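You operate a simulated robot arm through the tools that you are given. There is no shell and no other tool. Be economical: measure what you need, move in short steps, check, and stop when the job is done.

The job below is to be done with a simulated robot arm. You get a single attempt, and the scene is never put back.

JOB
Job done: blow the labels off all four heads and zero the counter.
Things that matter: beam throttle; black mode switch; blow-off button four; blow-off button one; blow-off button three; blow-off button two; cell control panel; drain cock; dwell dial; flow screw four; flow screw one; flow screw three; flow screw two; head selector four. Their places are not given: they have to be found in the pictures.

It is judged by the outcome, as a careful person would: the job done as asked, and still so three seconds after it is handed in. It fails if anything else is knocked over, pushed out of place, dropped, spilled or broken.

ROBOT AND FRAMES
A 7-joint arm with a two-finger parallel gripper, fixed in place. Base frame: the origin is at the foot of the arm, x ahead of it, y to its left, z up. Readings come in mm, degrees, newtons and seconds.
With the tool pointing down near the work surface it reaches from about 180 to 740 mm from the base axis. Its first joint turns from -166.0 to 166.0 degrees. Payload 1.57 kg.
The tool frame sits at the grasp point between the pads (the TCP): z along the fingers, y along the line on which they close. The tips reach 30 mm beyond it. The gripper opens to 110 mm. The fingers are 24 mm wide and 12 mm thick; the gripper's body (48 by 112 mm) begins 78 mm behind the TCP.
Orientation is told as [roll, pitch, yaw] about the base's x, y, z axes, in that order, counted from this pose: with the fingers straight down and closing along the base's y, the tool's x points along the base's -x, its y along +y and its z along -z.

CONTROLS
- The arm moves only by the tool nudge_tool. Its argument "series" is a list of rows, each a list of 7 numbers: the closure in counts, from 0 (fully open) to 255 (shut), then the shift along the tool's x, y, z in mm, then the turn, a rotation vector about the tool's x, y, z in rad. In form: [[gripper, x, y, z, ax, ay, az], ...]. A call has 1 to 12 rows; each row is the pose to reach, as a shift and turn from the pose commanded when the call began, along the tool's axes at that moment. Rows are played at 5 a second. More than 50 mm and 8.6 degrees between two rows, or a gripper value outside its range, and nothing of the call is played. A pose out of reach is approached as far as the arm can. The call stops where the force on the tool passes 40 N (or 10 N more than at its start, if that is more) or the arm is blocked; 0.2 s more then pass. The fingers move at their own pace (about 45 mm/s each) and stop on an object; they squeeze with about 25 N. The grip force told is the motor's: it shows also when the fingers shut on nothing. Time passes only in rows, and 0.2 s behind the last, so rows that repeat a pose let the fingers close. The reply holds the time, the measured pose of the TCP, the force on the tool along the base axes, the opening and the grip force, in the units named above and with some noise, with the torque about the TCP (base axes, N m) and any sound that the robot's microphone picked up.
- Cameras (640 x 400 px; columns grow to the right, rows downward): "scene" is fixed at [399.2, -498.5, 1277.3]; the picture's right is [1.00, -0.00, 0.00], its down [-0.00, -0.22, -0.98] and it looks along [0.00, 0.98, -0.22] (base axes); focal length 353 px, centre (320, 200). "wrist" rides on the gripper at [70, 16, -141] in the tool frame; the picture's right is [-0.23, 0.97, 0.00], its down [-0.85, -0.20, -0.48] and it looks along [-0.47, -0.11, 0.88] (tool axes); focal length 222 px, centre (320, 200).
- capture(camera): a new picture of that camera. No time passes.
- slide_trunk(by): slides the trunk up (or, below 0, down) by that many mm; the arm rides with it, the base frame stays. It gives what a move gives, with no picture.
- locate(camera, pixels): for up to 12 pixels [column, row] of the newest picture of that camera ("zoom" is the newest enlarged one), the place [x, y, z] in the base frame of the surface seen there, good to about 3 mm. No time passes.
- inspect(camera, box): a new picture of the part [left, top, right, bottom] of that camera's present view, enlarged. No time passes.
- finish_job(): hands the job in; it is judged then, once.

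Keep the steps short. Do not move on a guess: measure, check each grasp and each placing, and mend mistakes. In all there are 80 turns and 54 pictures (those below and enlarged ones count). Leave the gripper open and the arm clear of the work at the hand-in unless told otherwise, and finish with a single line.

The tools are called after "Call:" by a JSON object that holds its "method" and its "body". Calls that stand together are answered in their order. nudge_tool: Moves the arm, as the interface text tells. Its arguments: {"type":"object","properties":{"series":{"type":"array"}},"required":["series"]} The other tools are called the same way: slide_trunk (by) slides the trunk up or down; capture (camera) takes a picture; locate (camera, pixels) gives the place of the surface under pixels of a picture; inspect (camera, box) takes an enlarged picture of a part of a camera's view; finish_job () hands the job in.

At the start:

```text
time_s: 0.0
tcp_pos: [180.9, 464.0, 1288.5]
tool_rot: [0.0, 0.0, -0.1]
ft_force: [0.0, -0.2, -0.8]
wrist_torque: [-0.04, -0.03, -0.02]
finger_gap: 110.1
grip_force: 0.1
trunk travel left (down, up): [-525.0, 65.0]
```

scene: 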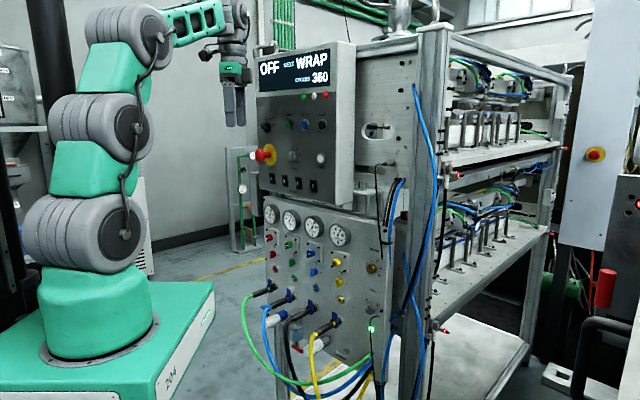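
wrist: 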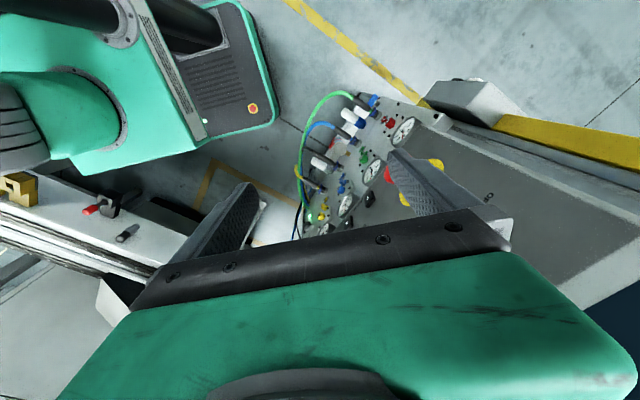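

The scene shows a control panel with a display, "OFF ... WRAP ... 360", and a pneumatic board below it. I'll enlarge both to read them.

Call:
{"method": "inspect", "body": {"camera": "scene", "box": [245, 40, 365, 205]}}

Call:
{"method": "inspect", "body": {"camera": "scene", "box": [245, 190, 405, 370]}}

```text
2.42 times, centred on (305, 122) of scene
```

zoom: 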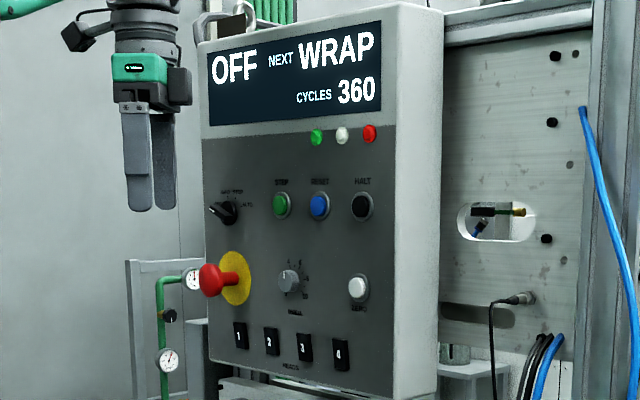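

```text
2.22 times, centred on (325, 280) of scene
```

zoom: 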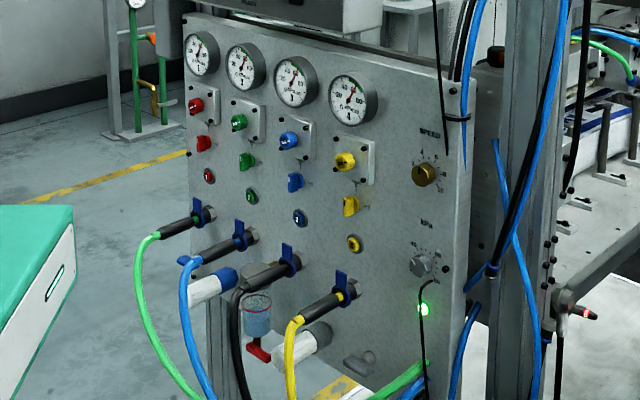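

I need to read the legends, so I'll zoom in tighter.

Call:
{"method": "inspect", "body": {"camera": "scene", "box": [250, 85, 350, 148]}}

Call:
{"method": "inspect", "body": {"camera": "scene", "box": [250, 140, 350, 203]}}

Call:
{"method": "inspect", "body": {"camera": "scene", "box": [258, 200, 358, 263]}}

Call:
{"method": "inspect", "body": {"camera": "scene", "box": [290, 240, 390, 303]}}

```text
6.35 times, centred on (300, 116) of scene
```

zoom: 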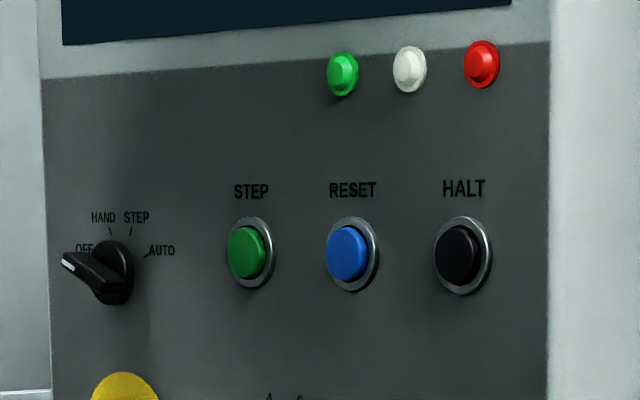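

```text
6.35 times, centred on (300, 172) of scene
```

zoom: 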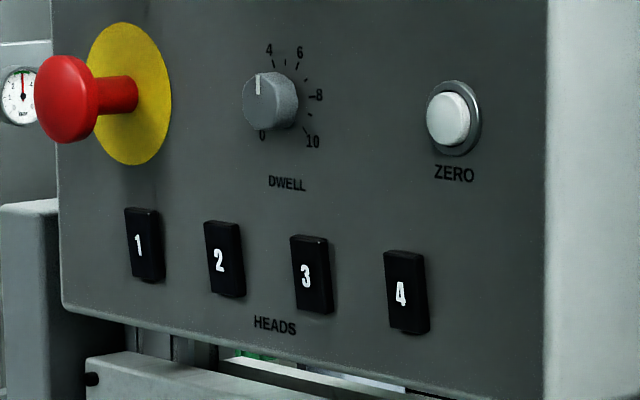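

```text
6.35 times, centred on (308, 232) of scene
```

zoom: 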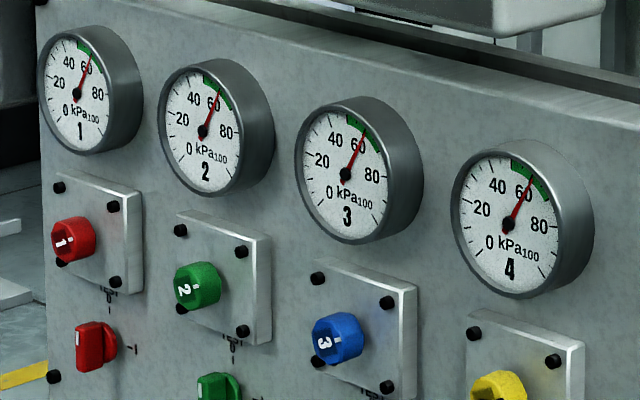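

```text
6.35 times, centred on (340, 272) of scene
```

zoom: 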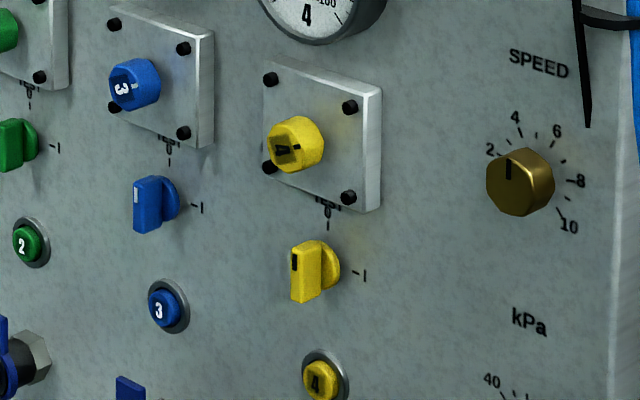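

The blow-off buttons are the small numbered push-buttons in red, green, blue and yellow. ZERO is the white button on the control panel. In the newest zoom I'll locate buttons 2, 3 and 4 and some points on the plate.

Call:
{"method": "locate", "body": {"camera": "zoom", "pixels": [[26, 243], [164, 308], [318, 380], [420, 60], [420, 300], [90, 200], [230, 300], [330, 270], [158, 205], [520, 185], [343, 375]]}}

Call:
{"method": "locate", "body": {"camera": "scene", "pixels": [[273, 254], [289, 263], [315, 288], [340, 300], [320, 158], [340, 110], [340, 190], [262, 110], [270, 140], [265, 153], [323, 125], [310, 180]]}}

Call:
{"method": "inspect", "body": {"camera": "scene", "box": [255, 225, 335, 275]}}

```text
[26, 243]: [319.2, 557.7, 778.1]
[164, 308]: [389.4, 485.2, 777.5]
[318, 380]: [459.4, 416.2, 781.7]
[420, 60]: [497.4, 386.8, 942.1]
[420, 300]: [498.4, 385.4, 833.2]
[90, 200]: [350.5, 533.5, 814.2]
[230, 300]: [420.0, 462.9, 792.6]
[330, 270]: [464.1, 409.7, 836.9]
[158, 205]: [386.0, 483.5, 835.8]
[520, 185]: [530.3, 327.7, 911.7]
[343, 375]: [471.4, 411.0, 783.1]
```

```text
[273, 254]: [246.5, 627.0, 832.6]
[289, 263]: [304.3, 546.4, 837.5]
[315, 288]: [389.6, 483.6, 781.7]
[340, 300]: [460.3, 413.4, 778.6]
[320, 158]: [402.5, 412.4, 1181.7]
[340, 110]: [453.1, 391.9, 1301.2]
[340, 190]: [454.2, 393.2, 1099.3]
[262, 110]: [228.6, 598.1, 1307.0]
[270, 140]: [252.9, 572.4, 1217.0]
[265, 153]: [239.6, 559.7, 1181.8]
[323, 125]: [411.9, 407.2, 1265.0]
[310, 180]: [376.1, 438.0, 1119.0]
```

```text
8.00 times, centred on (295, 250) of scene
```

zoom: 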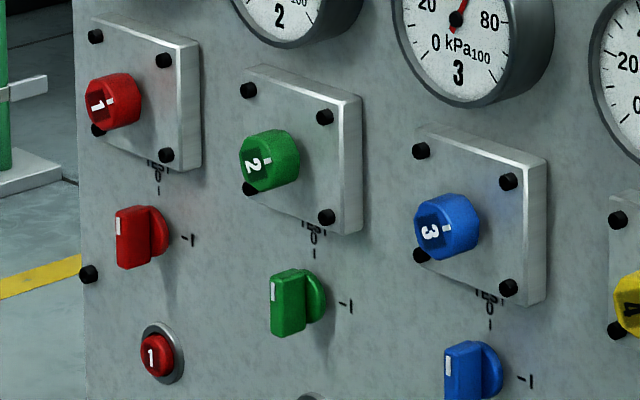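

The selectors between knobs and buttons look to be at 0. Next I'll measure button 1 and the parts that stick out near the buttons (knobs, selectors, hose connectors), so I can plan an approach direction.

Call:
{"method": "locate", "body": {"camera": "zoom", "pixels": [[154, 355], [178, 365], [130, 240], [100, 105], [265, 165], [440, 235], [455, 375], [120, 330], [160, 270], [290, 305]]}}

Call:
{"method": "inspect", "body": {"camera": "scene", "box": [245, 265, 365, 340]}}

```text
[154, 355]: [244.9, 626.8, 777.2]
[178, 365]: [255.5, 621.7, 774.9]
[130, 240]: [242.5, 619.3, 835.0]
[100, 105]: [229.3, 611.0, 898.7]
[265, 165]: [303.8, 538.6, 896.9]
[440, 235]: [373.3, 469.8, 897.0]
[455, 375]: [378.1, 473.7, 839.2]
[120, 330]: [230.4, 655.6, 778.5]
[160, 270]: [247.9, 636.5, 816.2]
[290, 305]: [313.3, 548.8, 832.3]
```

```text
5.33 times, centred on (305, 302) of scene
```

zoom: 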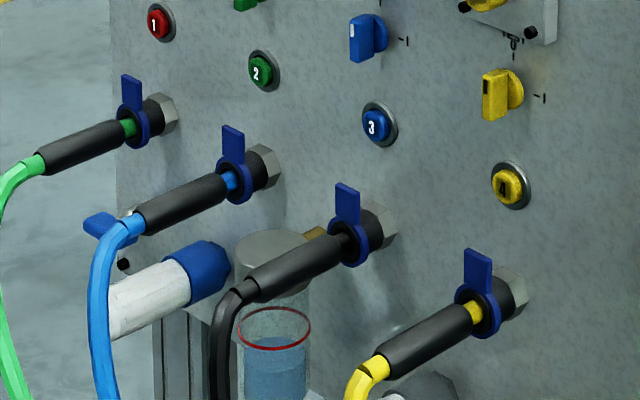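

Now the blue latches and connector ends, which lie below the buttons.

Call:
{"method": "locate", "body": {"camera": "zoom", "pixels": [[131, 80], [232, 130], [347, 188], [478, 254], [40, 160], [145, 215], [245, 288], [375, 362], [506, 186], [526, 190], [376, 125], [262, 71]]}}

Call:
{"method": "capture", "body": {"camera": "wrist"}}

```text
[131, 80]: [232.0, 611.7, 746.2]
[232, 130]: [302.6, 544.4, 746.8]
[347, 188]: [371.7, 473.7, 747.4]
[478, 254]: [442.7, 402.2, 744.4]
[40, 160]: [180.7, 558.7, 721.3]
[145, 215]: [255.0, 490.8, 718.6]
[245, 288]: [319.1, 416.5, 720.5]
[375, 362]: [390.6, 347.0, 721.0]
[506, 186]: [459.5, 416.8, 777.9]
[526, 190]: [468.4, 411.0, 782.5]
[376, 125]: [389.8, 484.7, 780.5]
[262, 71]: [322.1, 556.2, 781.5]
```

```text
43 pictures are left
```

wrist: 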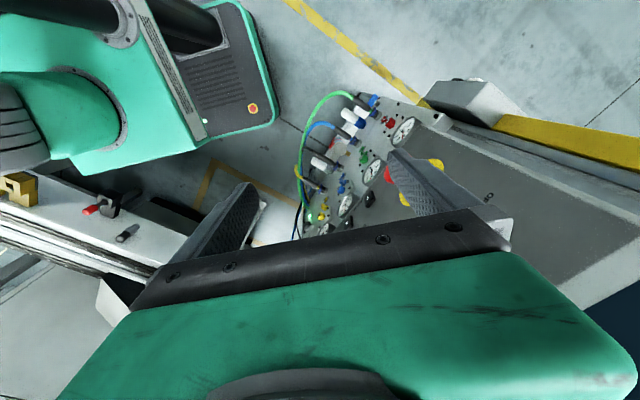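

The buttons are in a row at z≈779, with x+y≈875 (the plate is at about 884), and the board faces (-0.7,-0.7). The knobs and selectors stick out less than 35 mm, and the hoses stay below z≈750. My plan is to close the gripper, tilt the tool about 25° below horizontal and press each button with the corner of the closed fingertips. First I'll close the gripper and back off a little from the e-stop.

Call:
{"method": "nudge_tool", "body": {"series": [[255, 5, -8, 0, 0, 0, 0], [255, 10, -16, 0, 0, 0, 0], [255, 15, -24, 0, 0, 0, 0], [255, 20, -30, 0, 0, 0, 0], [255, 20, -30, 0, 0, 0, 0], [255, 20, -30, 0, 0, 0, 0], [255, 20, -30, 0, 0, 0, 0]]}}

```text
time_s: 1.6
tcp_pos: [159.3, 433.3, 1289.0]
tool_rot: [0.0, 0.0, 0.0]
ft_force: [0.3, 0.1, 0.0]
wrist_torque: [-0.05, 0.01, 0.02]
finger_gap: 0.0
grip_force: 18.0
trunk travel left (down, up): [-525.0, 65.0]
```

The gripper is shut and clear of the panel. Next I'll lower the trunk by 400 mm, which brings the TCP to z≈889.

Call:
{"method": "slide_trunk", "body": {"by": -400}}

```text
time_s: 5.4
tcp_pos: [161.3, 434.2, 889.3]
tool_rot: [0.0, 0.0, 0.0]
ft_force: [0.0, 0.2, 0.1]
wrist_torque: [-0.01, 0.01, 0.01]
finger_gap: 0.0
grip_force: 21.3
trunk travel left (down, up): [-125.0, 465.0]
```

Now one rotation of 65° about a horizontal axis at 45°. It points the fingers at the board, 25° below horizontal, with a fingertip corner leading.

Call:
{"method": "nudge_tool", "body": {"series": [[255, 0, 0, 0, -0.0891, -0.0891, 0], [255, 0, 0, 0, -0.1782, -0.1782, 0], [255, 0, 0, 0, -0.2673, -0.2673, 0], [255, 0, 0, 0, -0.3564, -0.3564, 0], [255, 0, 0, 0, -0.4455, -0.4455, 0], [255, 0, 0, 0, -0.5346, -0.5346, 0], [255, 0, 0, 0, -0.6237, -0.6237, 0], [255, 0, 0, 0, -0.7128, -0.7128, 0], [255, 0, 0, 0, -0.802, -0.802, 0], [255, 0, 0, 0, -0.802, -0.802, 0]]}}

Call:
{"method": "capture", "body": {"camera": "scene"}}

Call:
{"method": "capture", "body": {"camera": "wrist"}}

```text
time_s: 7.6
tcp_pos: [136.2, 405.7, 951.5]
tool_rot: [31.1, -28.1, -8.3]
ft_force: [-0.3, 0.5, 0.3]
wrist_torque: [0.01, 0.01, -0.02]
finger_gap: 0.1
grip_force: 20.8
out of reach, approached as far as the arm can: row 5, 6, 7, 8, 9, 10
trunk travel left (down, up): [-125.0, 465.0]
```

```text
42 pictures are left
```

scene: 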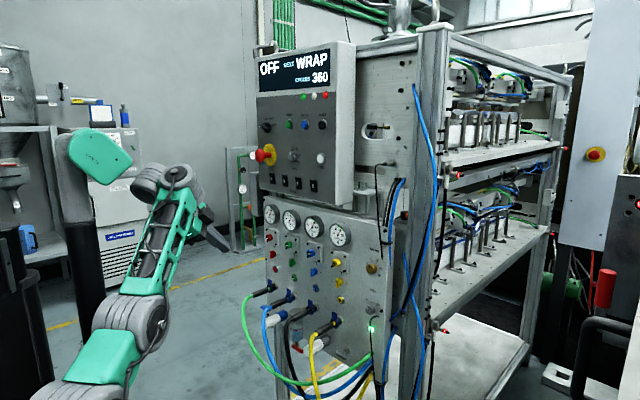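

```text
41 pictures are left
```

wrist: 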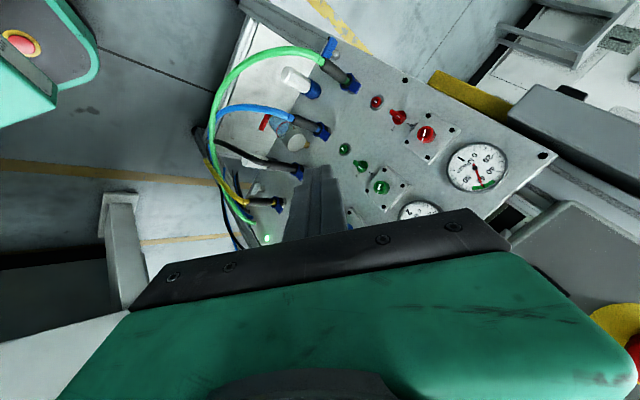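

The arm got only about 41° of the turn because the wrist is too near the base. Moving along the finger axis toward the board gives it room. The tip is still about 230 mm from the board, so I'll go forward 80 mm.

Call:
{"method": "nudge_tool", "body": {"series": [[255, 0, 0, 20, 0, 0, 0], [255, 0, 0, 40, 0, 0, 0], [255, 0, 0, 60, 0, 0, 0], [255, 0, 0, 80, 0, 0, 0], [255, 0, 0, 80, 0, 0, 0], [255, 0, 0, 80, 0, 0, 0]]}}

```text
time_s: 9.0
tcp_pos: [148.6, 420.6, 947.3]
tool_rot: [29.3, -27.3, -7.9]
ft_force: [0.0, 0.1, 0.5]
wrist_torque: [-0.02, -0.03, 0.0]
finger_gap: 0.0
grip_force: 21.2
out of reach, approached as far as the arm can: row 1, 2, 3, 4, 5, 6
trunk travel left (down, up): [-125.0, 465.0]
```

It's still limited: the arm is folded too tightly with the hand this far in. The radius is larger to the left, in front of button 1, so I'll shift there while keeping the same distance from the board.

Call:
{"method": "nudge_tool", "body": {"series": [[255, 16, 22, 2, 0, 0, 0], [255, 32, 43, 3, 0, 0, 0], [255, 48, 65, 5, 0, 0, 0], [255, 63, 86, 7, 0, 0, 0], [255, 79, 108, 8, 0, 0, 0], [255, 79, 108, 8, 0, 0, 0], [255, 79, 108, 8, 0, 0, 0]]}}

```text
time_s: 10.6
tcp_pos: [97.8, 526.9, 946.2]
tool_rot: [31.1, -25.6, -7.7]
ft_force: [0.2, 0.0, -0.3]
wrist_torque: [-0.01, -0.01, 0.01]
finger_gap: 0.2
grip_force: 21.3
out of reach, approached as far as the arm can: row 1, 2, 3, 4, 5, 6, 7
trunk travel left (down, up): [-125.0, 465.0]
```

The orientation is still stuck at about 40°. I'll look at how the arm is folded before going further.

Call:
{"method": "capture", "body": {"camera": "scene"}}

```text
40 pictures are left
```

scene: 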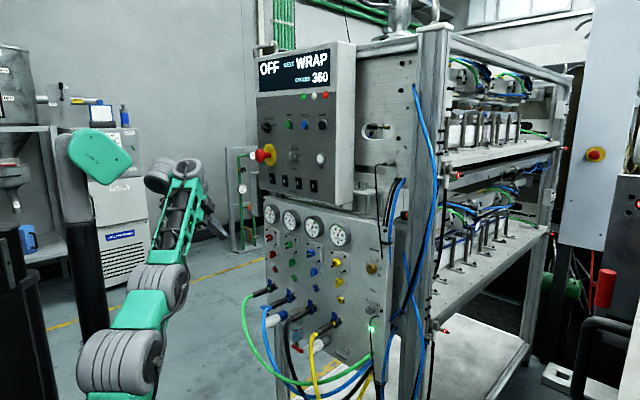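

The arm isn't badly folded, so a wrist joint is probably at its limit with this roll. I'll try rolling the hand 45° about the finger axis in free space.

Call:
{"method": "nudge_tool", "body": {"series": [[255, 0, 0, 0, 0, 0, -0.13], [255, 0, 0, 0, 0, 0, -0.26], [255, 0, 0, 0, 0, 0, -0.39], [255, 0, 0, 0, 0, 0, -0.52], [255, 0, 0, 0, 0, 0, -0.65], [255, 0, 0, 0, 0, 0, -0.785], [255, 0, 0, 0, 0, 0, -0.785]]}}

```text
time_s: 12.2
tcp_pos: [112.0, 526.3, 949.6]
tool_rot: [0.4, -39.8, 45.2]
ft_force: [-0.1, 0.6, 0.4]
wrist_torque: [-0.02, -0.03, 0.0]
finger_gap: 0.0
grip_force: 21.9
out of reach, approached as far as the arm can: row 1, 2, 3, 4, 5, 6, 7
trunk travel left (down, up): [-125.0, 465.0]
```

The reading matches a wrist-bend limit: to point further forward, the forearm has to be steeper, so the TCP has to be higher relative to the trunk. I'll test that by raising the commanded pose about 120 mm.

Call:
{"method": "nudge_tool", "body": {"series": [[255, -27, 0, -13, 0, 0, 0], [255, -54, 0, -26, 0, 0, 0], [255, -81, 0, -38, 0, 0, 0], [255, -109, 0, -51, 0, 0, 0], [255, -109, 0, -51, 0, 0, 0], [255, -109, 0, -51, 0, 0, 0]]}}

```text
time_s: 13.6
tcp_pos: [160.0, 530.3, 1018.7]
tool_rot: [-0.7, -40.9, 45.0]
ft_force: [-0.3, 0.3, 0.0]
wrist_torque: [0.01, 0.01, 0.01]
finger_gap: 0.0
grip_force: 21.4
out of reach, approached as far as the arm can: row 1, 2, 3, 4, 5, 6
trunk travel left (down, up): [-125.0, 465.0]
```

That didn't help. I'll bring the command back to what is reachable by undoing 25° of pitch, so that I know exactly where the commanded pose is.

Call:
{"method": "nudge_tool", "body": {"series": [[255, 0, 0, 0, 0, 0.145, 0], [255, 0, 0, 0, 0, 0.29, 0], [255, 0, 0, 0, 0, 0.436, 0], [255, 0, 0, 0, 0, 0.436, 0], [255, 0, 0, 0, 0, 0.436, 0]]}}

Call:
{"method": "capture", "body": {"camera": "scene"}}

```text
time_s: 14.8
tcp_pos: [156.2, 504.1, 984.4]
tool_rot: [-0.5, -15.9, 44.7]
ft_force: [0.2, -1.0, 0.2]
wrist_torque: [-0.01, -0.03, 0.03]
finger_gap: 0.1
grip_force: 20.8
out of reach, approached as far as the arm can: row 2, 3, 4, 5
trunk travel left (down, up): [-125.0, 465.0]
```

```text
39 pictures are left
```

scene: 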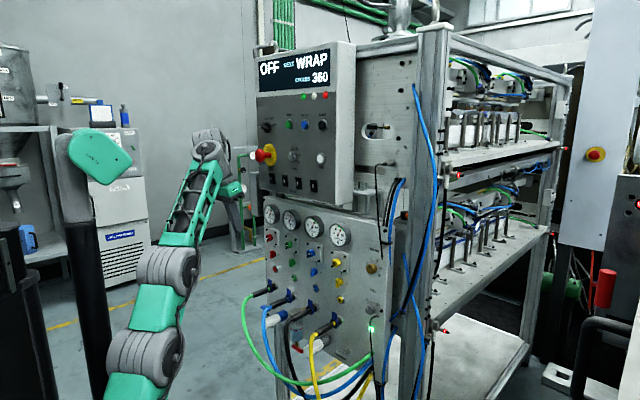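

The reply shows that each call starts from the pose actually reached, and here the arm is simply stretched too high. I'll go straight down 130 mm, still well clear of the board, and try the pitch again from there.

Call:
{"method": "nudge_tool", "body": {"series": [[255, 7, 0, 25, 0, 0, 0], [255, 14, 0, 50, 0, 0, 0], [255, 21, 0, 75, 0, 0, 0], [255, 28, 0, 100, 0, 0, 0], [255, 36, 0, 125, 0, 0, 0], [255, 36, 0, 125, 0, 0, 0], [255, 36, 0, 125, 0, -0.13, 0], [255, 36, 0, 125, 0, -0.26, 0], [255, 36, 0, 125, 0, -0.39, 0], [255, 36, 0, 125, 0, -0.39, 0]]}}

Call:
{"method": "capture", "body": {"camera": "scene"}}

```text
time_s: 17.0
tcp_pos: [134.9, 511.5, 922.9]
tool_rot: [-1.7, -36.3, 44.9]
ft_force: [0.0, 0.7, 0.2]
wrist_torque: [0.02, -0.04, 0.0]
finger_gap: 0.0
grip_force: 21.4
out of reach, approached as far as the arm can: row 8, 9, 10
trunk travel left (down, up): [-125.0, 465.0]
```

```text
38 pictures are left
```

scene: 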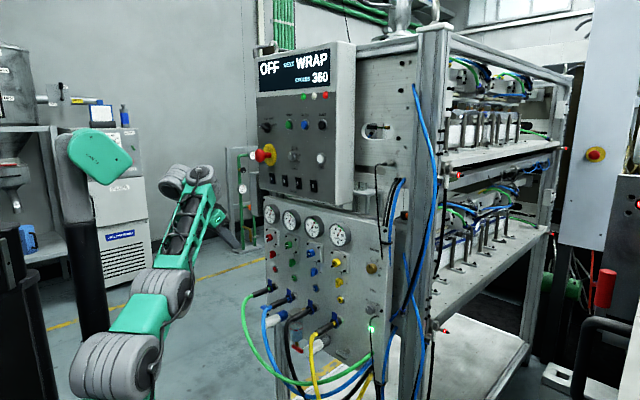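

To find which joint is limiting, I'll locate points along the arm itself.

Call:
{"method": "locate", "body": {"camera": "scene", "pixels": [[100, 365], [145, 365], [140, 315], [150, 290], [185, 295], [175, 250], [200, 200], [172, 180], [200, 172], [218, 218], [228, 238], [235, 246]]}}

```text
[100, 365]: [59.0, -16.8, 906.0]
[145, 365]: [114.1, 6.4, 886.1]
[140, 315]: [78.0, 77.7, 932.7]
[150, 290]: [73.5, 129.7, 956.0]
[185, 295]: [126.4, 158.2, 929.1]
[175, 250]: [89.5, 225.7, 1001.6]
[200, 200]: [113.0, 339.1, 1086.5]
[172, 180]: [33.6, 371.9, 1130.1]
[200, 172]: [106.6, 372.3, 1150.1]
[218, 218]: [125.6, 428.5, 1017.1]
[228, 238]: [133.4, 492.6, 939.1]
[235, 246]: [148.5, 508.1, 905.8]
```

The arm geometry suggests the hand can't straighten to less than about 100° from the forearm. A tilt of about 50° below horizontal is reachable near the buttons. At that tilt the gripper body still clears the knobs: about 50 mm stand-off against their 31 mm. I'll move toward button 1 with a small 15° roll so a fingertip corner leads, stopping well short of the board.

Call:
{"method": "nudge_tool", "body": {"series": [[255, -2, -1, 25, 0, -0.013, 0.05], [255, -4, -2, 49, 0, -0.026, 0.1], [255, -6, -2, 74, 0, -0.04, 0.16], [255, -8, -3, 98, 0, -0.052, 0.21], [255, -10, -4, 123, 0, -0.065, 0.26], [255, -10, -4, 123, 0, -0.065, 0.26]]}}

Call:
{"method": "capture", "body": {"camera": "wrist"}}

```text
time_s: 18.4
tcp_pos: [175.1, 588.4, 918.5]
tool_rot: [8.5, -39.3, 28.8]
ft_force: [0.3, -0.3, 0.2]
wrist_torque: [0.01, 0.03, 0.0]
finger_gap: 0.0
grip_force: 21.3
out of reach, approached as far as the arm can: row 1, 2, 3, 4, 5, 6
trunk travel left (down, up): [-125.0, 465.0]
```

```text
37 pictures are left
```

wrist: 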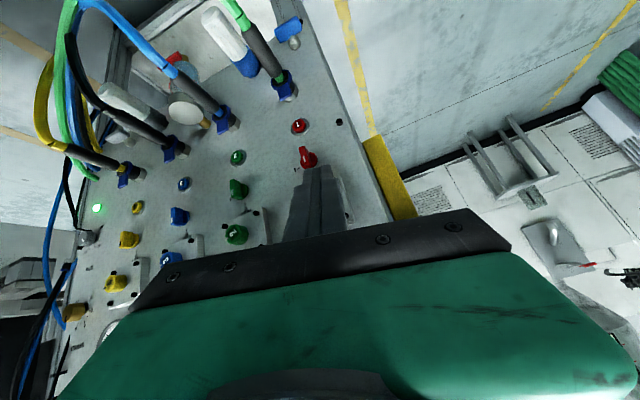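

At this orientation the lower limit is relative to the trunk: z≈918 now, and I need z≈793. Lowering the trunk by the remaining 125 mm gives exactly that. The tip is about 24 mm clear of the knobs and stays above the hose ends at z≈721.

Call:
{"method": "slide_trunk", "body": {"by": -124}}

Call:
{"method": "capture", "body": {"camera": "wrist"}}

Call:
{"method": "capture", "body": {"camera": "scene"}}

```text
time_s: 20.0
tcp_pos: [174.2, 588.3, 793.2]
tool_rot: [8.4, -39.2, 28.9]
ft_force: [-0.1, -0.4, 0.2]
wrist_torque: [-0.04, 0.02, 0.02]
finger_gap: 0.0
grip_force: 21.6
trunk travel left (down, up): [-1.0, 589.0]
```

```text
36 pictures are left
```

wrist: 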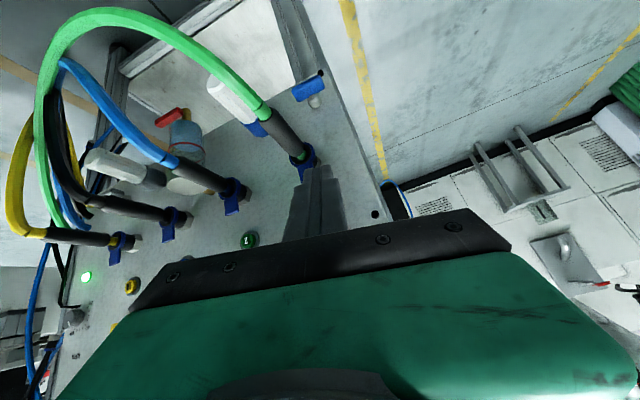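

```text
35 pictures are left
```

scene: 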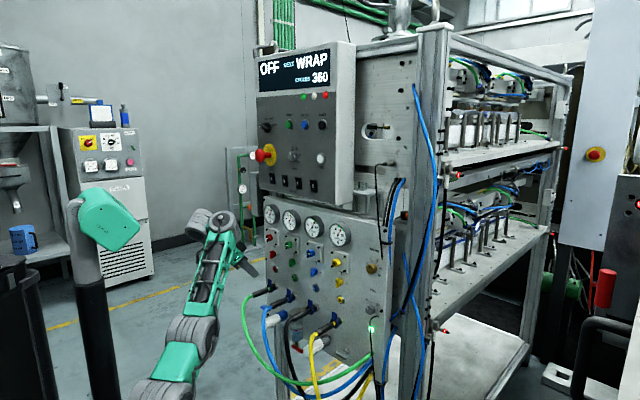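

The fingertips are now at button height. I computed the leading corner at about (190, 615, 779), and button 1 is at (245, 627, 778). I'll move to about 10 mm in front of button 1.

Call:
{"method": "nudge_tool", "body": {"series": [[255, -9, -6, 6, 0, 0, 0], [255, -17, -12, 12, 0, 0, 0], [255, -26, -17, 18, 0, 0, 0], [255, -34, -23, 25, 0, 0, 0], [255, -34, -23, 25, 0, 0, 0]]}}

Call:
{"method": "inspect", "body": {"camera": "scene", "box": [225, 235, 325, 298]}}

Call:
{"method": "inspect", "body": {"camera": "wrist", "box": [240, 100, 400, 200]}}

```text
time_s: 21.2
tcp_pos: [223.6, 594.5, 793.5]
tool_rot: [8.4, -39.2, 28.9]
ft_force: [0.1, 0.0, -0.6]
wrist_torque: [-0.01, -0.03, 0.0]
finger_gap: 0.0
grip_force: 21.5
trunk travel left (down, up): [-1.0, 589.0]
```

```text
6.35 times, centred on (275, 266) of scene
```

zoom: 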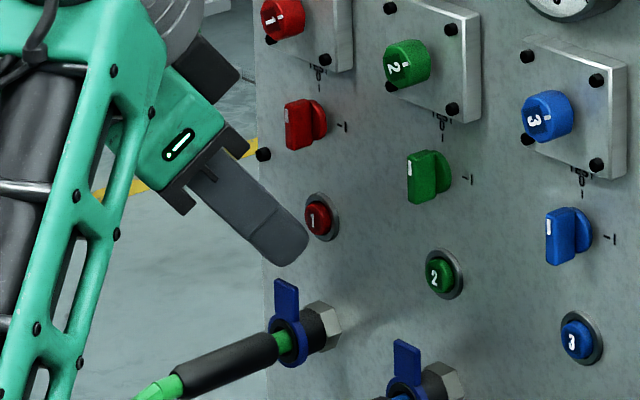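

```text
4.00 times, centred on (320, 150) of wrist
```

zoom: 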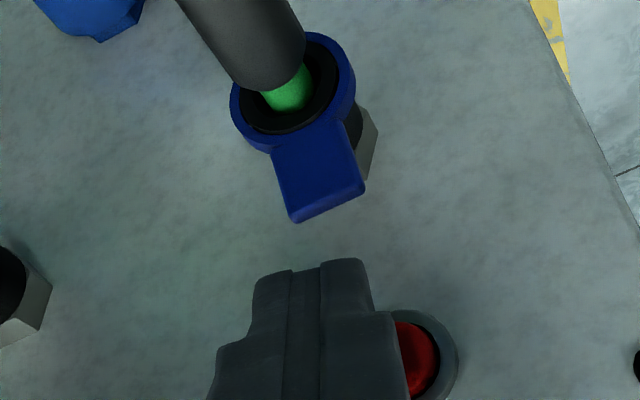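

The fingertips are rounded rather than square. I'll measure the real tip and the button in this wrist view.

Call:
{"method": "locate", "body": {"camera": "zoom", "pixels": [[272, 280], [305, 275], [345, 265], [365, 290], [385, 325], [330, 300], [290, 310], [415, 360], [448, 350], [400, 345]]}}

```text
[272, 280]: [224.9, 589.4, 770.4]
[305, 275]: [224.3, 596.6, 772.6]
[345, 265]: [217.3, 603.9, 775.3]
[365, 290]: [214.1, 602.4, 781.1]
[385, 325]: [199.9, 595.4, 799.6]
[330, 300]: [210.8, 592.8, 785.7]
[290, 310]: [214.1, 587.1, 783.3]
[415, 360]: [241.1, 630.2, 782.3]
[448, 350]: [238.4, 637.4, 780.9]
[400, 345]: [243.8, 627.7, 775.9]
```

The button centre is laterally at about 271 (0.707·(y−x)), and the right finger at about 268. I'll shift 3 mm sideways and advance along the board normal in small steps, watching force and sound.

Call:
{"method": "nudge_tool", "body": {"series": [[255, -5.4, 4.4, 5.0, 0, 0, 0], [255, -8.3, 5.1, 7.6, 0, 0, 0], [255, -9.8, 5.5, 8.9, 0, 0, 0], [255, -11.3, 5.9, 10.1, 0, 0, 0], [255, -12.8, 6.2, 11.4, 0, 0, 0]]}}

Call:
{"method": "inspect", "body": {"camera": "scene", "box": [245, 245, 305, 283]}}

```text
time_s: 22.4
tcp_pos: [226.4, 598.6, 792.9]
tool_rot: [8.4, -39.2, 28.8]
ft_force: [0.3, 0.7, 0.3]
wrist_torque: [-0.01, -0.02, -0.02]
finger_gap: 0.0
grip_force: 21.2
out of reach, approached as far as the arm can: row 1, 2, 3, 4, 5
trunk travel left (down, up): [-1.0, 589.0]
```

```text
10.53 times, centred on (275, 264) of scene
```

zoom: 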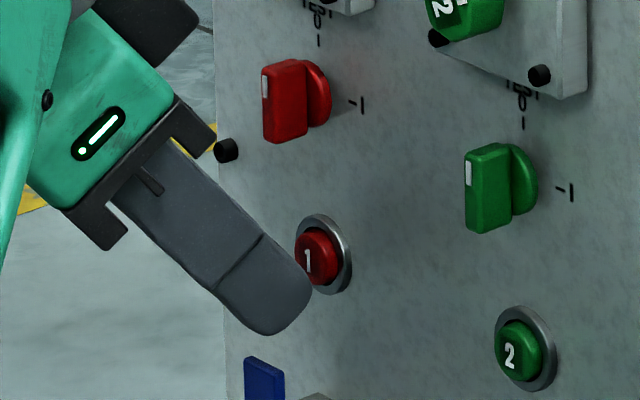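

The arm ran out of reach about 10 mm short, with no contact. Tilting the hand 6° further down gives it more reach. The tips are rounded and narrow, so I'll also take out the 15° roll to keep the body clear of the knobs.

Call:
{"method": "nudge_tool", "body": {"series": [[255, 0, 0, 0, 0.009, 0.033, -0.087], [255, 0, 0, 0, 0.017, 0.067, -0.174], [255, 0, 0, 0, 0.026, 0.1, -0.26], [255, 0, 0, 0, 0.026, 0.1, -0.26]]}}

```text
time_s: 23.4
tcp_pos: [221.4, 592.7, 792.6]
tool_rot: [-4.4, -33.9, 48.0]
ft_force: [0.4, -1.1, 0.3]
wrist_torque: [0.02, -0.02, -0.01]
finger_gap: 0.0
grip_force: 21.0
out of reach, approached as far as the arm can: row 3, 4
trunk travel left (down, up): [-1.0, 589.0]
```

I'll check the arm's shape again to see which limit applies now.

Call:
{"method": "capture", "body": {"camera": "scene"}}

Call:
{"method": "locate", "body": {"camera": "scene", "pixels": [[165, 395], [180, 360], [175, 330], [195, 325], [210, 335], [205, 290], [220, 240], [200, 222], [222, 215], [235, 230], [240, 250], [250, 262]]}}

```text
31 pictures are left
```

scene: 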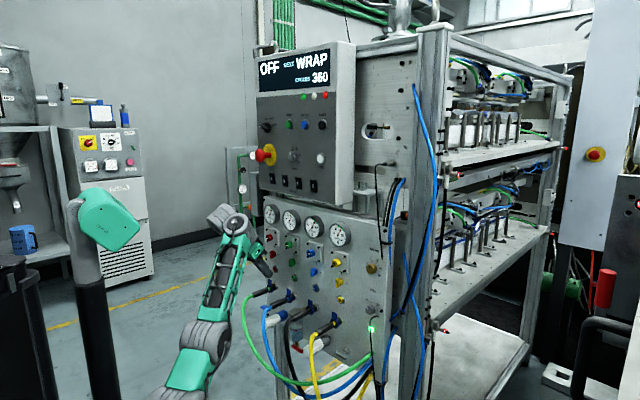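

```text
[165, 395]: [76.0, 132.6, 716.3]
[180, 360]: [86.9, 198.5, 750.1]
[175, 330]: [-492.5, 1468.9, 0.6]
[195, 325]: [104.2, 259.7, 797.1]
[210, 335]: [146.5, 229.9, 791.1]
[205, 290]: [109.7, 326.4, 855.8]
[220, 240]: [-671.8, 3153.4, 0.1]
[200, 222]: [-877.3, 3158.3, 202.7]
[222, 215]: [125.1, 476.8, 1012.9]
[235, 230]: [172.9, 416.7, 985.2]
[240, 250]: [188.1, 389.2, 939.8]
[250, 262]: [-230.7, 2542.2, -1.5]
```

The arm is nearly straight here, so the shoulder is too low. I'll back off 45 mm, raise the trunk 60 mm, then lower the hand by the same amount.

Call:
{"method": "nudge_tool", "body": {"series": [[255, 19, 0, -12, 0, 0, 0], [255, 37, 0, -25, 0, 0, 0], [255, 37, 0, -25, 0, 0, 0]]}}

Call:
{"method": "slide_trunk", "body": {"by": 60}}

Call:
{"method": "nudge_tool", "body": {"series": [[255, 11, 1, 17, 0, 0, 0], [255, 22, 2, 33, 0, 0, 0], [255, 33, 4, 50, 0, 0, 0], [255, 33, 4, 50, 0, 0, 0]]}}

```text
time_s: 24.2
tcp_pos: [192.3, 566.6, 795.3]
tool_rot: [-4.4, -34.0, 47.7]
ft_force: [0.1, -0.4, -0.2]
wrist_torque: [0.0, 0.01, 0.02]
finger_gap: 0.0
grip_force: 21.5
out of reach, approached as far as the arm can: row 2, 3
trunk travel left (down, up): [-1.0, 589.0]
```

```text
time_s: 25.2
tcp_pos: [193.1, 566.1, 854.3]
tool_rot: [-4.4, -33.8, 47.7]
ft_force: [-0.9, 0.1, -0.2]
wrist_torque: [0.0, 0.0, 0.04]
finger_gap: 0.0
grip_force: 20.7
trunk travel left (down, up): [-61.0, 529.0]
```

```text
time_s: 26.2
tcp_pos: [191.0, 577.0, 813.0]
tool_rot: [-4.5, -33.4, 47.6]
ft_force: [0.5, -0.3, -1.1]
wrist_torque: [0.02, 0.01, 0.02]
finger_gap: 0.0
grip_force: 21.5
out of reach, approached as far as the arm can: row 2, 3, 4
trunk travel left (down, up): [-61.0, 529.0]
```

The window between the two limits is narrow. The earlier pose at a 50° tilt was only about 10 mm short because of stretch, so I'll restore that tilt with the shoulder 20 mm higher than before. I'll raise the TCP 20 mm, pitch up 6°, then lower the trunk 40 mm.

Call:
{"method": "nudge_tool", "body": {"series": [[255, -6, 0, -8, 0, 0, 0], [255, -11, -1, -17, 0, -0.05, 0.03], [255, -11, -1, -17, 0, -0.11, 0.06], [255, -11, -1, -17, 0, -0.11, 0.06]]}}

Call:
{"method": "slide_trunk", "body": {"by": -40}}

```text
time_s: 27.2
tcp_pos: [188.8, 586.0, 842.0]
tool_rot: [-2.8, -38.3, 44.8]
ft_force: [-0.9, 0.2, -1.0]
wrist_torque: [0.01, 0.06, 0.02]
finger_gap: 0.1
grip_force: 21.1
out of reach, approached as far as the arm can: row 3, 4
trunk travel left (down, up): [-61.0, 529.0]
```

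```text
time_s: 28.0
tcp_pos: [190.4, 585.5, 801.6]
tool_rot: [-2.9, -38.3, 44.8]
ft_force: [-0.4, 0.1, 0.6]
wrist_torque: [0.02, -0.01, 0.03]
finger_gap: 0.1
grip_force: 21.5
trunk travel left (down, up): [-21.0, 569.0]
```

Now at (190, 586, 802) with a tilt of 52°. I'll go to about 8 mm in front of button 1.

Call:
{"method": "nudge_tool", "body": {"series": [[255, -7, -2, 10, 0, 0, 0], [255, -15, -4.5, 20, 0, 0, 0], [255, -22, -6.7, 30, 0, 0, 0], [255, -22, -6.7, 30, 0, 0, 0]]}}

```text
time_s: 29.0
tcp_pos: [221.1, 606.0, 791.9]
tool_rot: [-2.8, -38.3, 44.7]
ft_force: [1.0, 0.7, 0.7]
wrist_torque: [-0.02, -0.02, 0.01]
finger_gap: 0.1
grip_force: 21.2
trunk travel left (down, up): [-21.0, 569.0]
```

That's reached cleanly. Next I'll press in small steps along the normal.

Call:
{"method": "nudge_tool", "body": {"series": [[255, -4.7, 0.2, 3.7, 0, 0, 0], [255, -6.3, 0.3, 5.0, 0, 0, 0], [255, -7.9, 0.4, 6.2, 0, 0, 0], [255, -9.4, 0.4, 7.4, 0, 0, 0], [255, -11, 0.5, 8.7, 0, 0, 0]]}}

Call:
{"method": "inspect", "body": {"camera": "scene", "box": [245, 245, 305, 283]}}

```text
time_s: 30.2
tcp_pos: [225.8, 606.1, 790.2]
tool_rot: [-2.9, -38.2, 44.8]
ft_force: [0.0, 0.9, -0.9]
wrist_torque: [0.02, 0.0, 0.0]
finger_gap: 0.0
grip_force: 21.2
out of reach, approached as far as the arm can: row 1, 2, 3, 4, 5
trunk travel left (down, up): [-21.0, 569.0]
```

```text
10.53 times, centred on (275, 264) of scene
```

zoom: 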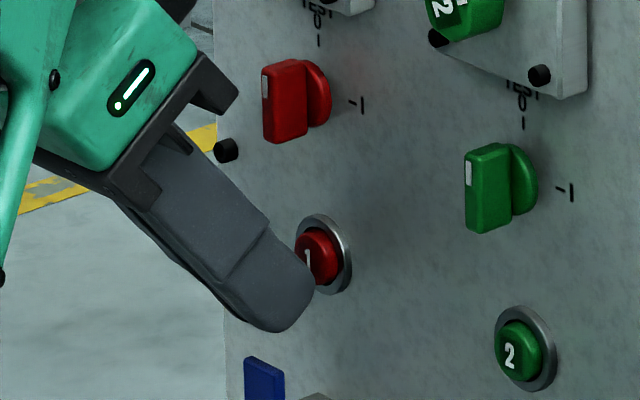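

Still about 6 mm short, again from stretch, but the raised shoulder gained reach as expected. I'll back off 10 mm, raise the trunk another 25 mm, and lower the hand 25 mm.

Call:
{"method": "nudge_tool", "body": {"series": [[255, 4, 0, -3, 0, 0, 0], [255, 8, 0, -6, 0, 0, 0], [255, 8, 0, -6, 0, 0, 0]]}}

Call:
{"method": "slide_trunk", "body": {"by": 25}}

Call:
{"method": "nudge_tool", "body": {"series": [[255, 5, 0, 7, 0, 0, 0], [255, 10, 0, 13, 0, 0, 0], [255, 15.5, 0, 20, 0, 0, 0], [255, 15.5, 0, 20, 0, 0, 0]]}}

```text
time_s: 31.0
tcp_pos: [217.7, 597.7, 789.5]
tool_rot: [-2.9, -38.4, 44.8]
ft_force: [0.3, 0.0, 0.6]
wrist_torque: [0.0, 0.04, 0.0]
finger_gap: 0.0
grip_force: 21.2
trunk travel left (down, up): [-21.0, 569.0]
```

```text
time_s: 31.7
tcp_pos: [218.6, 599.1, 814.6]
tool_rot: [-2.9, -38.4, 44.7]
ft_force: [0.4, -0.3, 0.6]
wrist_torque: [0.0, -0.01, 0.01]
finger_gap: 0.0
grip_force: 21.0
trunk travel left (down, up): [-46.0, 544.0]
```

```text
time_s: 32.7
tcp_pos: [220.4, 607.4, 793.8]
tool_rot: [-2.9, -38.2, 44.9]
ft_force: [0.4, 0.4, 0.1]
wrist_torque: [-0.03, -0.02, 0.0]
finger_gap: 0.1
grip_force: 21.3
out of reach, approached as far as the arm can: row 2, 3, 4
trunk travel left (down, up): [-46.0, 544.0]
```

The limit now pushes the hand slightly outward, toward the button. From here I'll advance and press.

Call:
{"method": "nudge_tool", "body": {"series": [[255, -4, -1, 4, 0, 0, 0], [255, -6, -2, 7, 0, 0, 0], [255, -7.5, -2, 8, 0, 0, 0], [255, -9, -2, 9.3, 0, 0, 0], [255, -10.7, -2, 10.5, 0, 0, 0], [255, -12.2, -2, 12, 0, 0, 0]]}}

Call:
{"method": "inspect", "body": {"camera": "scene", "box": [245, 245, 305, 283]}}

```text
time_s: 34.1
tcp_pos: [229.6, 614.5, 792.1]
tool_rot: [-2.9, -38.4, 44.8]
ft_force: [-14.6, -6.9, 1.8]
wrist_torque: [-0.05, 0.22, 0.12]
finger_gap: 0.0
grip_force: 21.3
out of reach, approached as far as the arm can: row 5, 6
trunk travel left (down, up): [-46.0, 544.0]
heard: click
```

```text
10.53 times, centred on (275, 264) of scene
```

zoom: 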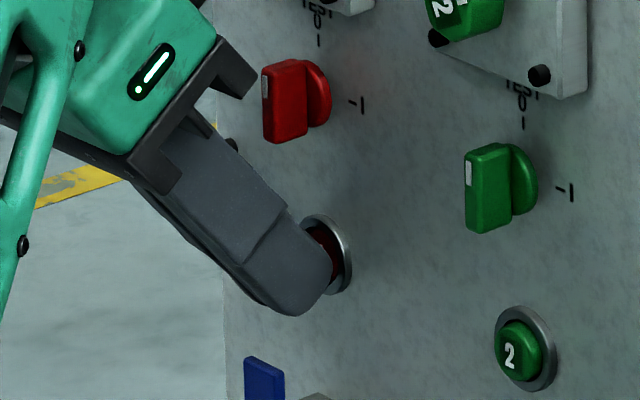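

I heard a click and felt 16 N, so button 1 was pressed. I'll check the display and the heads for an effect.

Call:
{"method": "inspect", "body": {"camera": "scene", "box": [250, 40, 350, 103]}}

Call:
{"method": "inspect", "body": {"camera": "scene", "box": [420, 40, 580, 280]}}

```text
6.35 times, centred on (300, 72) of scene
```

zoom: 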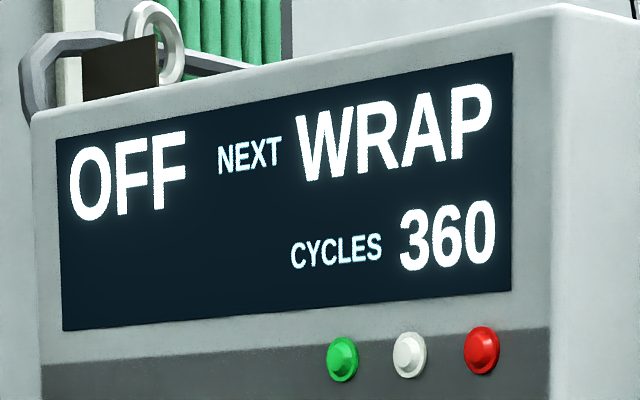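

```text
1.67 times, centred on (500, 160) of scene
```

zoom: 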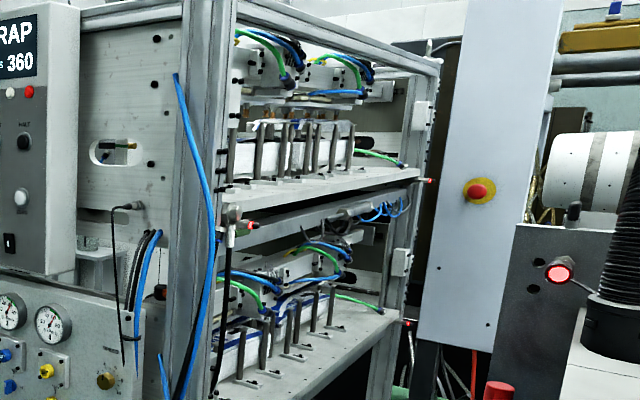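

No visible change yet, and the click was the only sound. I'll release and see what follows, then compare the heads close up.

Call:
{"method": "nudge_tool", "body": {"series": [[255, 8, 0, -6, 0, 0, 0], [255, 16, 0, -12, 0, 0, 0], [255, 16, 0, -12, 0, 0, 0]]}}

Call:
{"method": "inspect", "body": {"camera": "scene", "box": [430, 85, 550, 160]}}

Call:
{"method": "inspect", "body": {"camera": "scene", "box": [425, 180, 545, 255]}}

```text
time_s: 34.9
tcp_pos: [218.2, 607.7, 794.2]
tool_rot: [-2.9, -38.2, 44.8]
ft_force: [-0.1, 0.6, 0.2]
wrist_torque: [0.01, 0.0, 0.0]
finger_gap: 0.2
grip_force: 21.4
out of reach, approached as far as the arm can: row 2, 3
trunk travel left (down, up): [-46.0, 544.0]
```

```text
5.33 times, centred on (490, 122) of scene
```

zoom: 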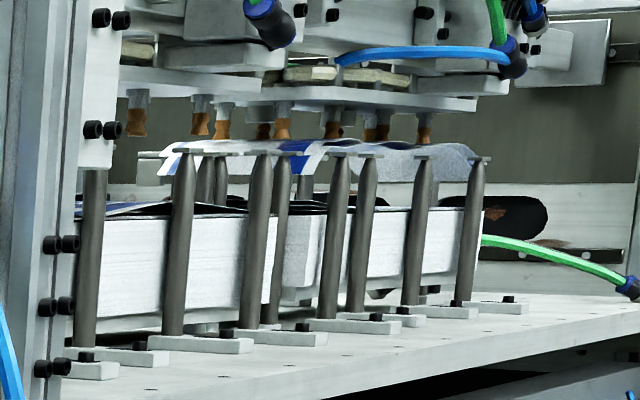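

```text
5.33 times, centred on (485, 218) of scene
```

zoom: 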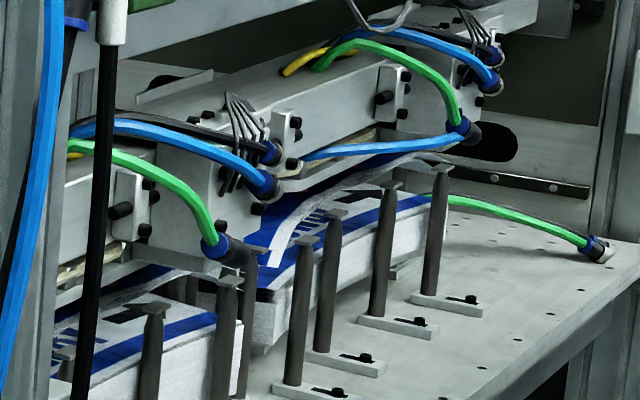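

The labels still look to be on the heads, but I have no earlier close-up to compare with. The mode is OFF, so the buttons may be dead, or a selector may matter. I'll read the symbols next to selector 4 and look again at the mode switch.

Call:
{"method": "inspect", "body": {"camera": "scene", "box": [322, 255, 362, 280]}}

Call:
{"method": "inspect", "body": {"camera": "scene", "box": [255, 110, 295, 135]}}

```text
16.00 times, centred on (342, 268) of scene
```

zoom: 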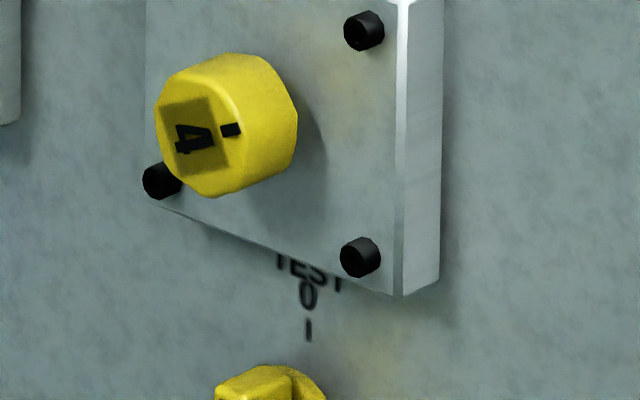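

```text
16.00 times, centred on (275, 122) of scene
```

zoom: 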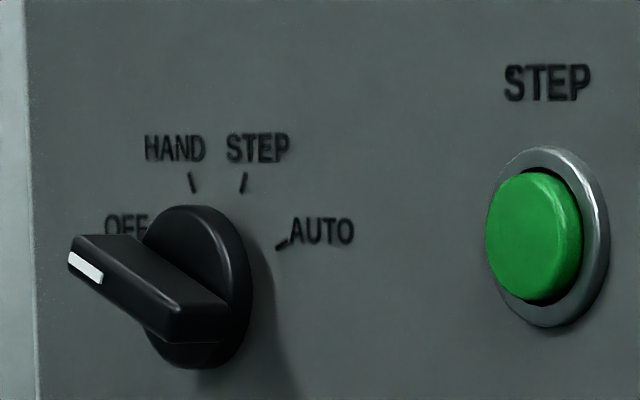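

The selectors read TEST 0/1, so I'll leave them alone. If a label were gone, its vacuum gauge should change, so I'll look at the gauges.

Call:
{"method": "inspect", "body": {"camera": "scene", "box": [258, 200, 358, 263]}}

```text
6.35 times, centred on (308, 232) of scene
```

zoom: 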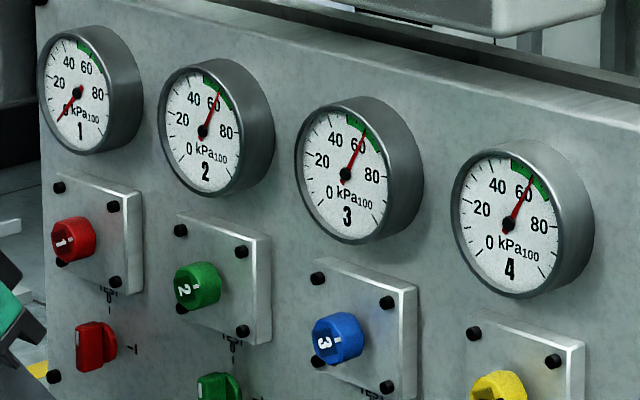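

Gauge 1 has dropped to 0 while the others still hold at 60. So blow-off works in OFF mode, and label 1 is gone. Now I'll move sideways to button 2 (lateral 167.5), about 25 mm off the buttons.

Call:
{"method": "nudge_tool", "body": {"series": [[255, 4, -10, -6, 0, 0, 0], [255, 3, -35, -7, 0, 0.02, 0], [255, 2, -60, -7, 0, 0.04, 0], [255, 1, -85, -8, 0, 0.06, 0], [255, 0.6, -108, -8, 0, 0.07, 0], [255, 0.6, -108, -8, 0, 0.07, 0]]}}

```text
time_s: 36.4
tcp_pos: [290.2, 555.3, 830.0]
tool_rot: [-2.4, -33.8, 45.1]
ft_force: [-35.5, -7.2, -6.6]
wrist_torque: [-0.09, 0.91, 0.55]
finger_gap: 0.0
grip_force: 20.9
out of reach, approached as far as the arm can: row 1, 2, 3, 4, 5, 6
trunk travel left (down, up): [-46.0, 544.0]
stopped in row 6: the force on the tool passed its limit (the readings are from after the stop); the commanded pose is now the measured one
```

The reach limit pushed the hand up and forward, and it touched something (36 N), probably selector 2. I'll back out gently the way I came, tilting further down to get away from the limit.

Call:
{"method": "nudge_tool", "body": {"series": [[255, 0, 8, 0, 0, 0, 0], [255, 4, 15, -3, 0, 0.06, 0], [255, 10, 18, -6, 0, 0.12, 0], [255, 14, 18, -10, 0, 0.2, 0], [255, 14, 18, -10, 0, 0.2, 0]]}}

Call:
{"method": "inspect", "body": {"camera": "scene", "box": [245, 225, 325, 275]}}

```text
time_s: 36.7
tcp_pos: [290.6, 556.7, 830.2]
tool_rot: [-2.6, -33.9, 44.8]
ft_force: [-31.5, -27.8, -6.0]
wrist_torque: [-0.69, 0.54, 0.06]
finger_gap: 0.1
grip_force: 20.5
trunk travel left (down, up): [-46.0, 544.0]
stopped in row 1: the force on the tool passed its limit (the readings are from after the stop); the commanded pose is now the measured one
```

```text
8.00 times, centred on (285, 250) of scene
```

zoom: 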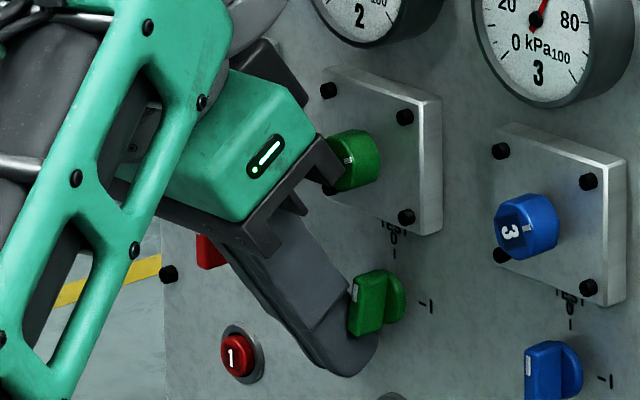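

The contact pushes straight out from the board: the hand's bracket is on knob 2 and the tip is by selector 2. I'll retreat straight back.

Call:
{"method": "nudge_tool", "body": {"series": [[255, 7, 0, -4.5, 0, 0, 0], [255, 13, 0, -9, 0, 0, 0], [255, 20, 0, -13, 0, 0, 0], [255, 20, 0, -13, 0, 0, 0]]}}

```text
time_s: 37.7
tcp_pos: [279.4, 551.5, 836.4]
tool_rot: [-2.9, -33.6, 44.6]
ft_force: [-0.1, 0.1, 0.9]
wrist_torque: [-0.01, -0.03, 0.01]
finger_gap: 0.3
grip_force: 22.0
out of reach, approached as far as the arm can: row 1, 2, 3, 4
trunk travel left (down, up): [-46.0, 544.0]
```

It's free, with the force at 0. I'll keep retreating and let the hand rise a little, then check selector 2 and knob 2.

Call:
{"method": "nudge_tool", "body": {"series": [[255, 10, 0, -12, 0, 0, 0], [255, 16, 0, -24, 0, 0, 0], [255, 20, 0, -36, 0, 0, 0], [255, 28, 0, -46, 0, 0, 0], [255, 28, 0, -46, 0, 0, 0]]}}

Call:
{"method": "inspect", "body": {"camera": "scene", "box": [255, 225, 335, 275]}}

```text
time_s: 38.9
tcp_pos: [245.2, 526.3, 864.9]
tool_rot: [-2.8, -33.6, 44.6]
ft_force: [-0.4, -0.1, -0.4]
wrist_torque: [0.01, -0.05, -0.04]
finger_gap: 0.1
grip_force: 21.6
out of reach, approached as far as the arm can: row 1, 2, 3, 4, 5
trunk travel left (down, up): [-46.0, 544.0]
```

```text
8.00 times, centred on (295, 250) of scene
```

zoom: 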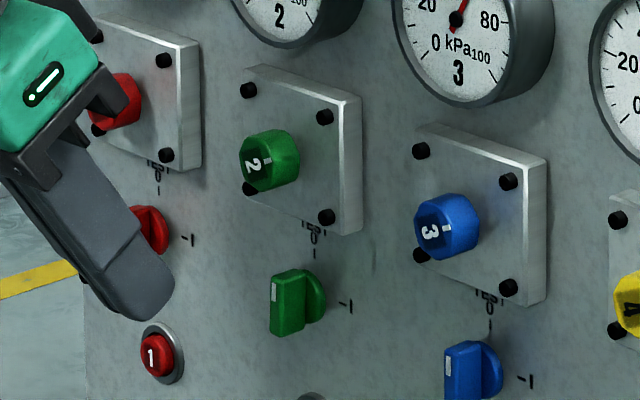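

Selector 2 and knob 2 look unchanged from before: same markings and positions. The limit depends on shoulder height and tilt, so I'll tilt to 60° below horizontal here in the open, then lower the trunk 45 mm.

Call:
{"method": "nudge_tool", "body": {"series": [[255, 0, 0, 0, 0, 0.035, 0], [255, 0, 0, 0, 0, 0.07, 0], [255, 0, 0, 0, 0, 0.07, 0]]}}

Call:
{"method": "slide_trunk", "body": {"by": -45}}

```text
time_s: 39.7
tcp_pos: [244.9, 525.6, 866.7]
tool_rot: [-2.6, -29.6, 44.4]
ft_force: [-0.6, 0.5, -0.7]
wrist_torque: [-0.02, -0.02, 0.02]
finger_gap: 0.0
grip_force: 21.0
trunk travel left (down, up): [-46.0, 544.0]
```

```text
time_s: 40.6
tcp_pos: [244.6, 525.2, 821.5]
tool_rot: [-2.5, -29.7, 44.4]
ft_force: [-0.1, -0.4, 0.7]
wrist_torque: [0.0, 0.02, 0.0]
finger_gap: 0.3
grip_force: 21.6
trunk travel left (down, up): [-1.0, 589.0]
```

Now down to z≈793 and sideways to button 2's line, with about 50 mm of margin still ahead of the board.

Call:
{"method": "nudge_tool", "body": {"series": [[255, 4, -10, 8, 0, 0, 0], [255, 9, -20, 17, 0, 0, 0], [255, 13.6, -30, 26, 0, 0, 0], [255, 13.6, -30, 26, 0, 0, 0]]}}

```text
time_s: 41.6
tcp_pos: [268.9, 512.2, 804.5]
tool_rot: [-2.6, -29.5, 44.4]
ft_force: [0.2, -0.2, 0.8]
wrist_torque: [-0.01, 0.01, 0.02]
finger_gap: 0.1
grip_force: 21.0
out of reach, approached as far as the arm can: row 2, 3, 4
trunk travel left (down, up): [-1.0, 589.0]
```

It's limited at z≈804 here, but moving outward frees it. I'll go forward 30 mm and down 12 mm, leaving the tip about 17 mm off button 2.

Call:
{"method": "nudge_tool", "body": {"series": [[255, -9, -1, 6, 0, 0, 0], [255, -16, -2, 14, 0, 0, 0], [255, -20, -3, 26, 0, 0, 0], [255, -20, -3, 26, 0, 0, 0]]}}

Call:
{"method": "inspect", "body": {"camera": "scene", "box": [255, 245, 335, 295]}}

```text
time_s: 42.6
tcp_pos: [294.0, 529.8, 793.1]
tool_rot: [-2.5, -29.8, 44.3]
ft_force: [0.2, 0.1, 0.2]
wrist_torque: [-0.01, 0.0, 0.0]
finger_gap: 0.0
grip_force: 21.7
trunk travel left (down, up): [-1.0, 589.0]
```

```text
8.00 times, centred on (295, 270) of scene
```

zoom: 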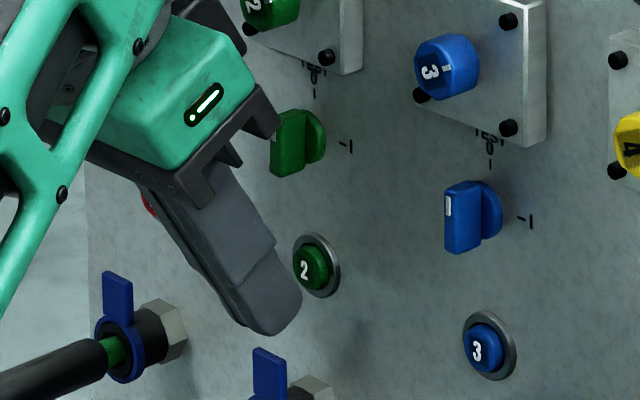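

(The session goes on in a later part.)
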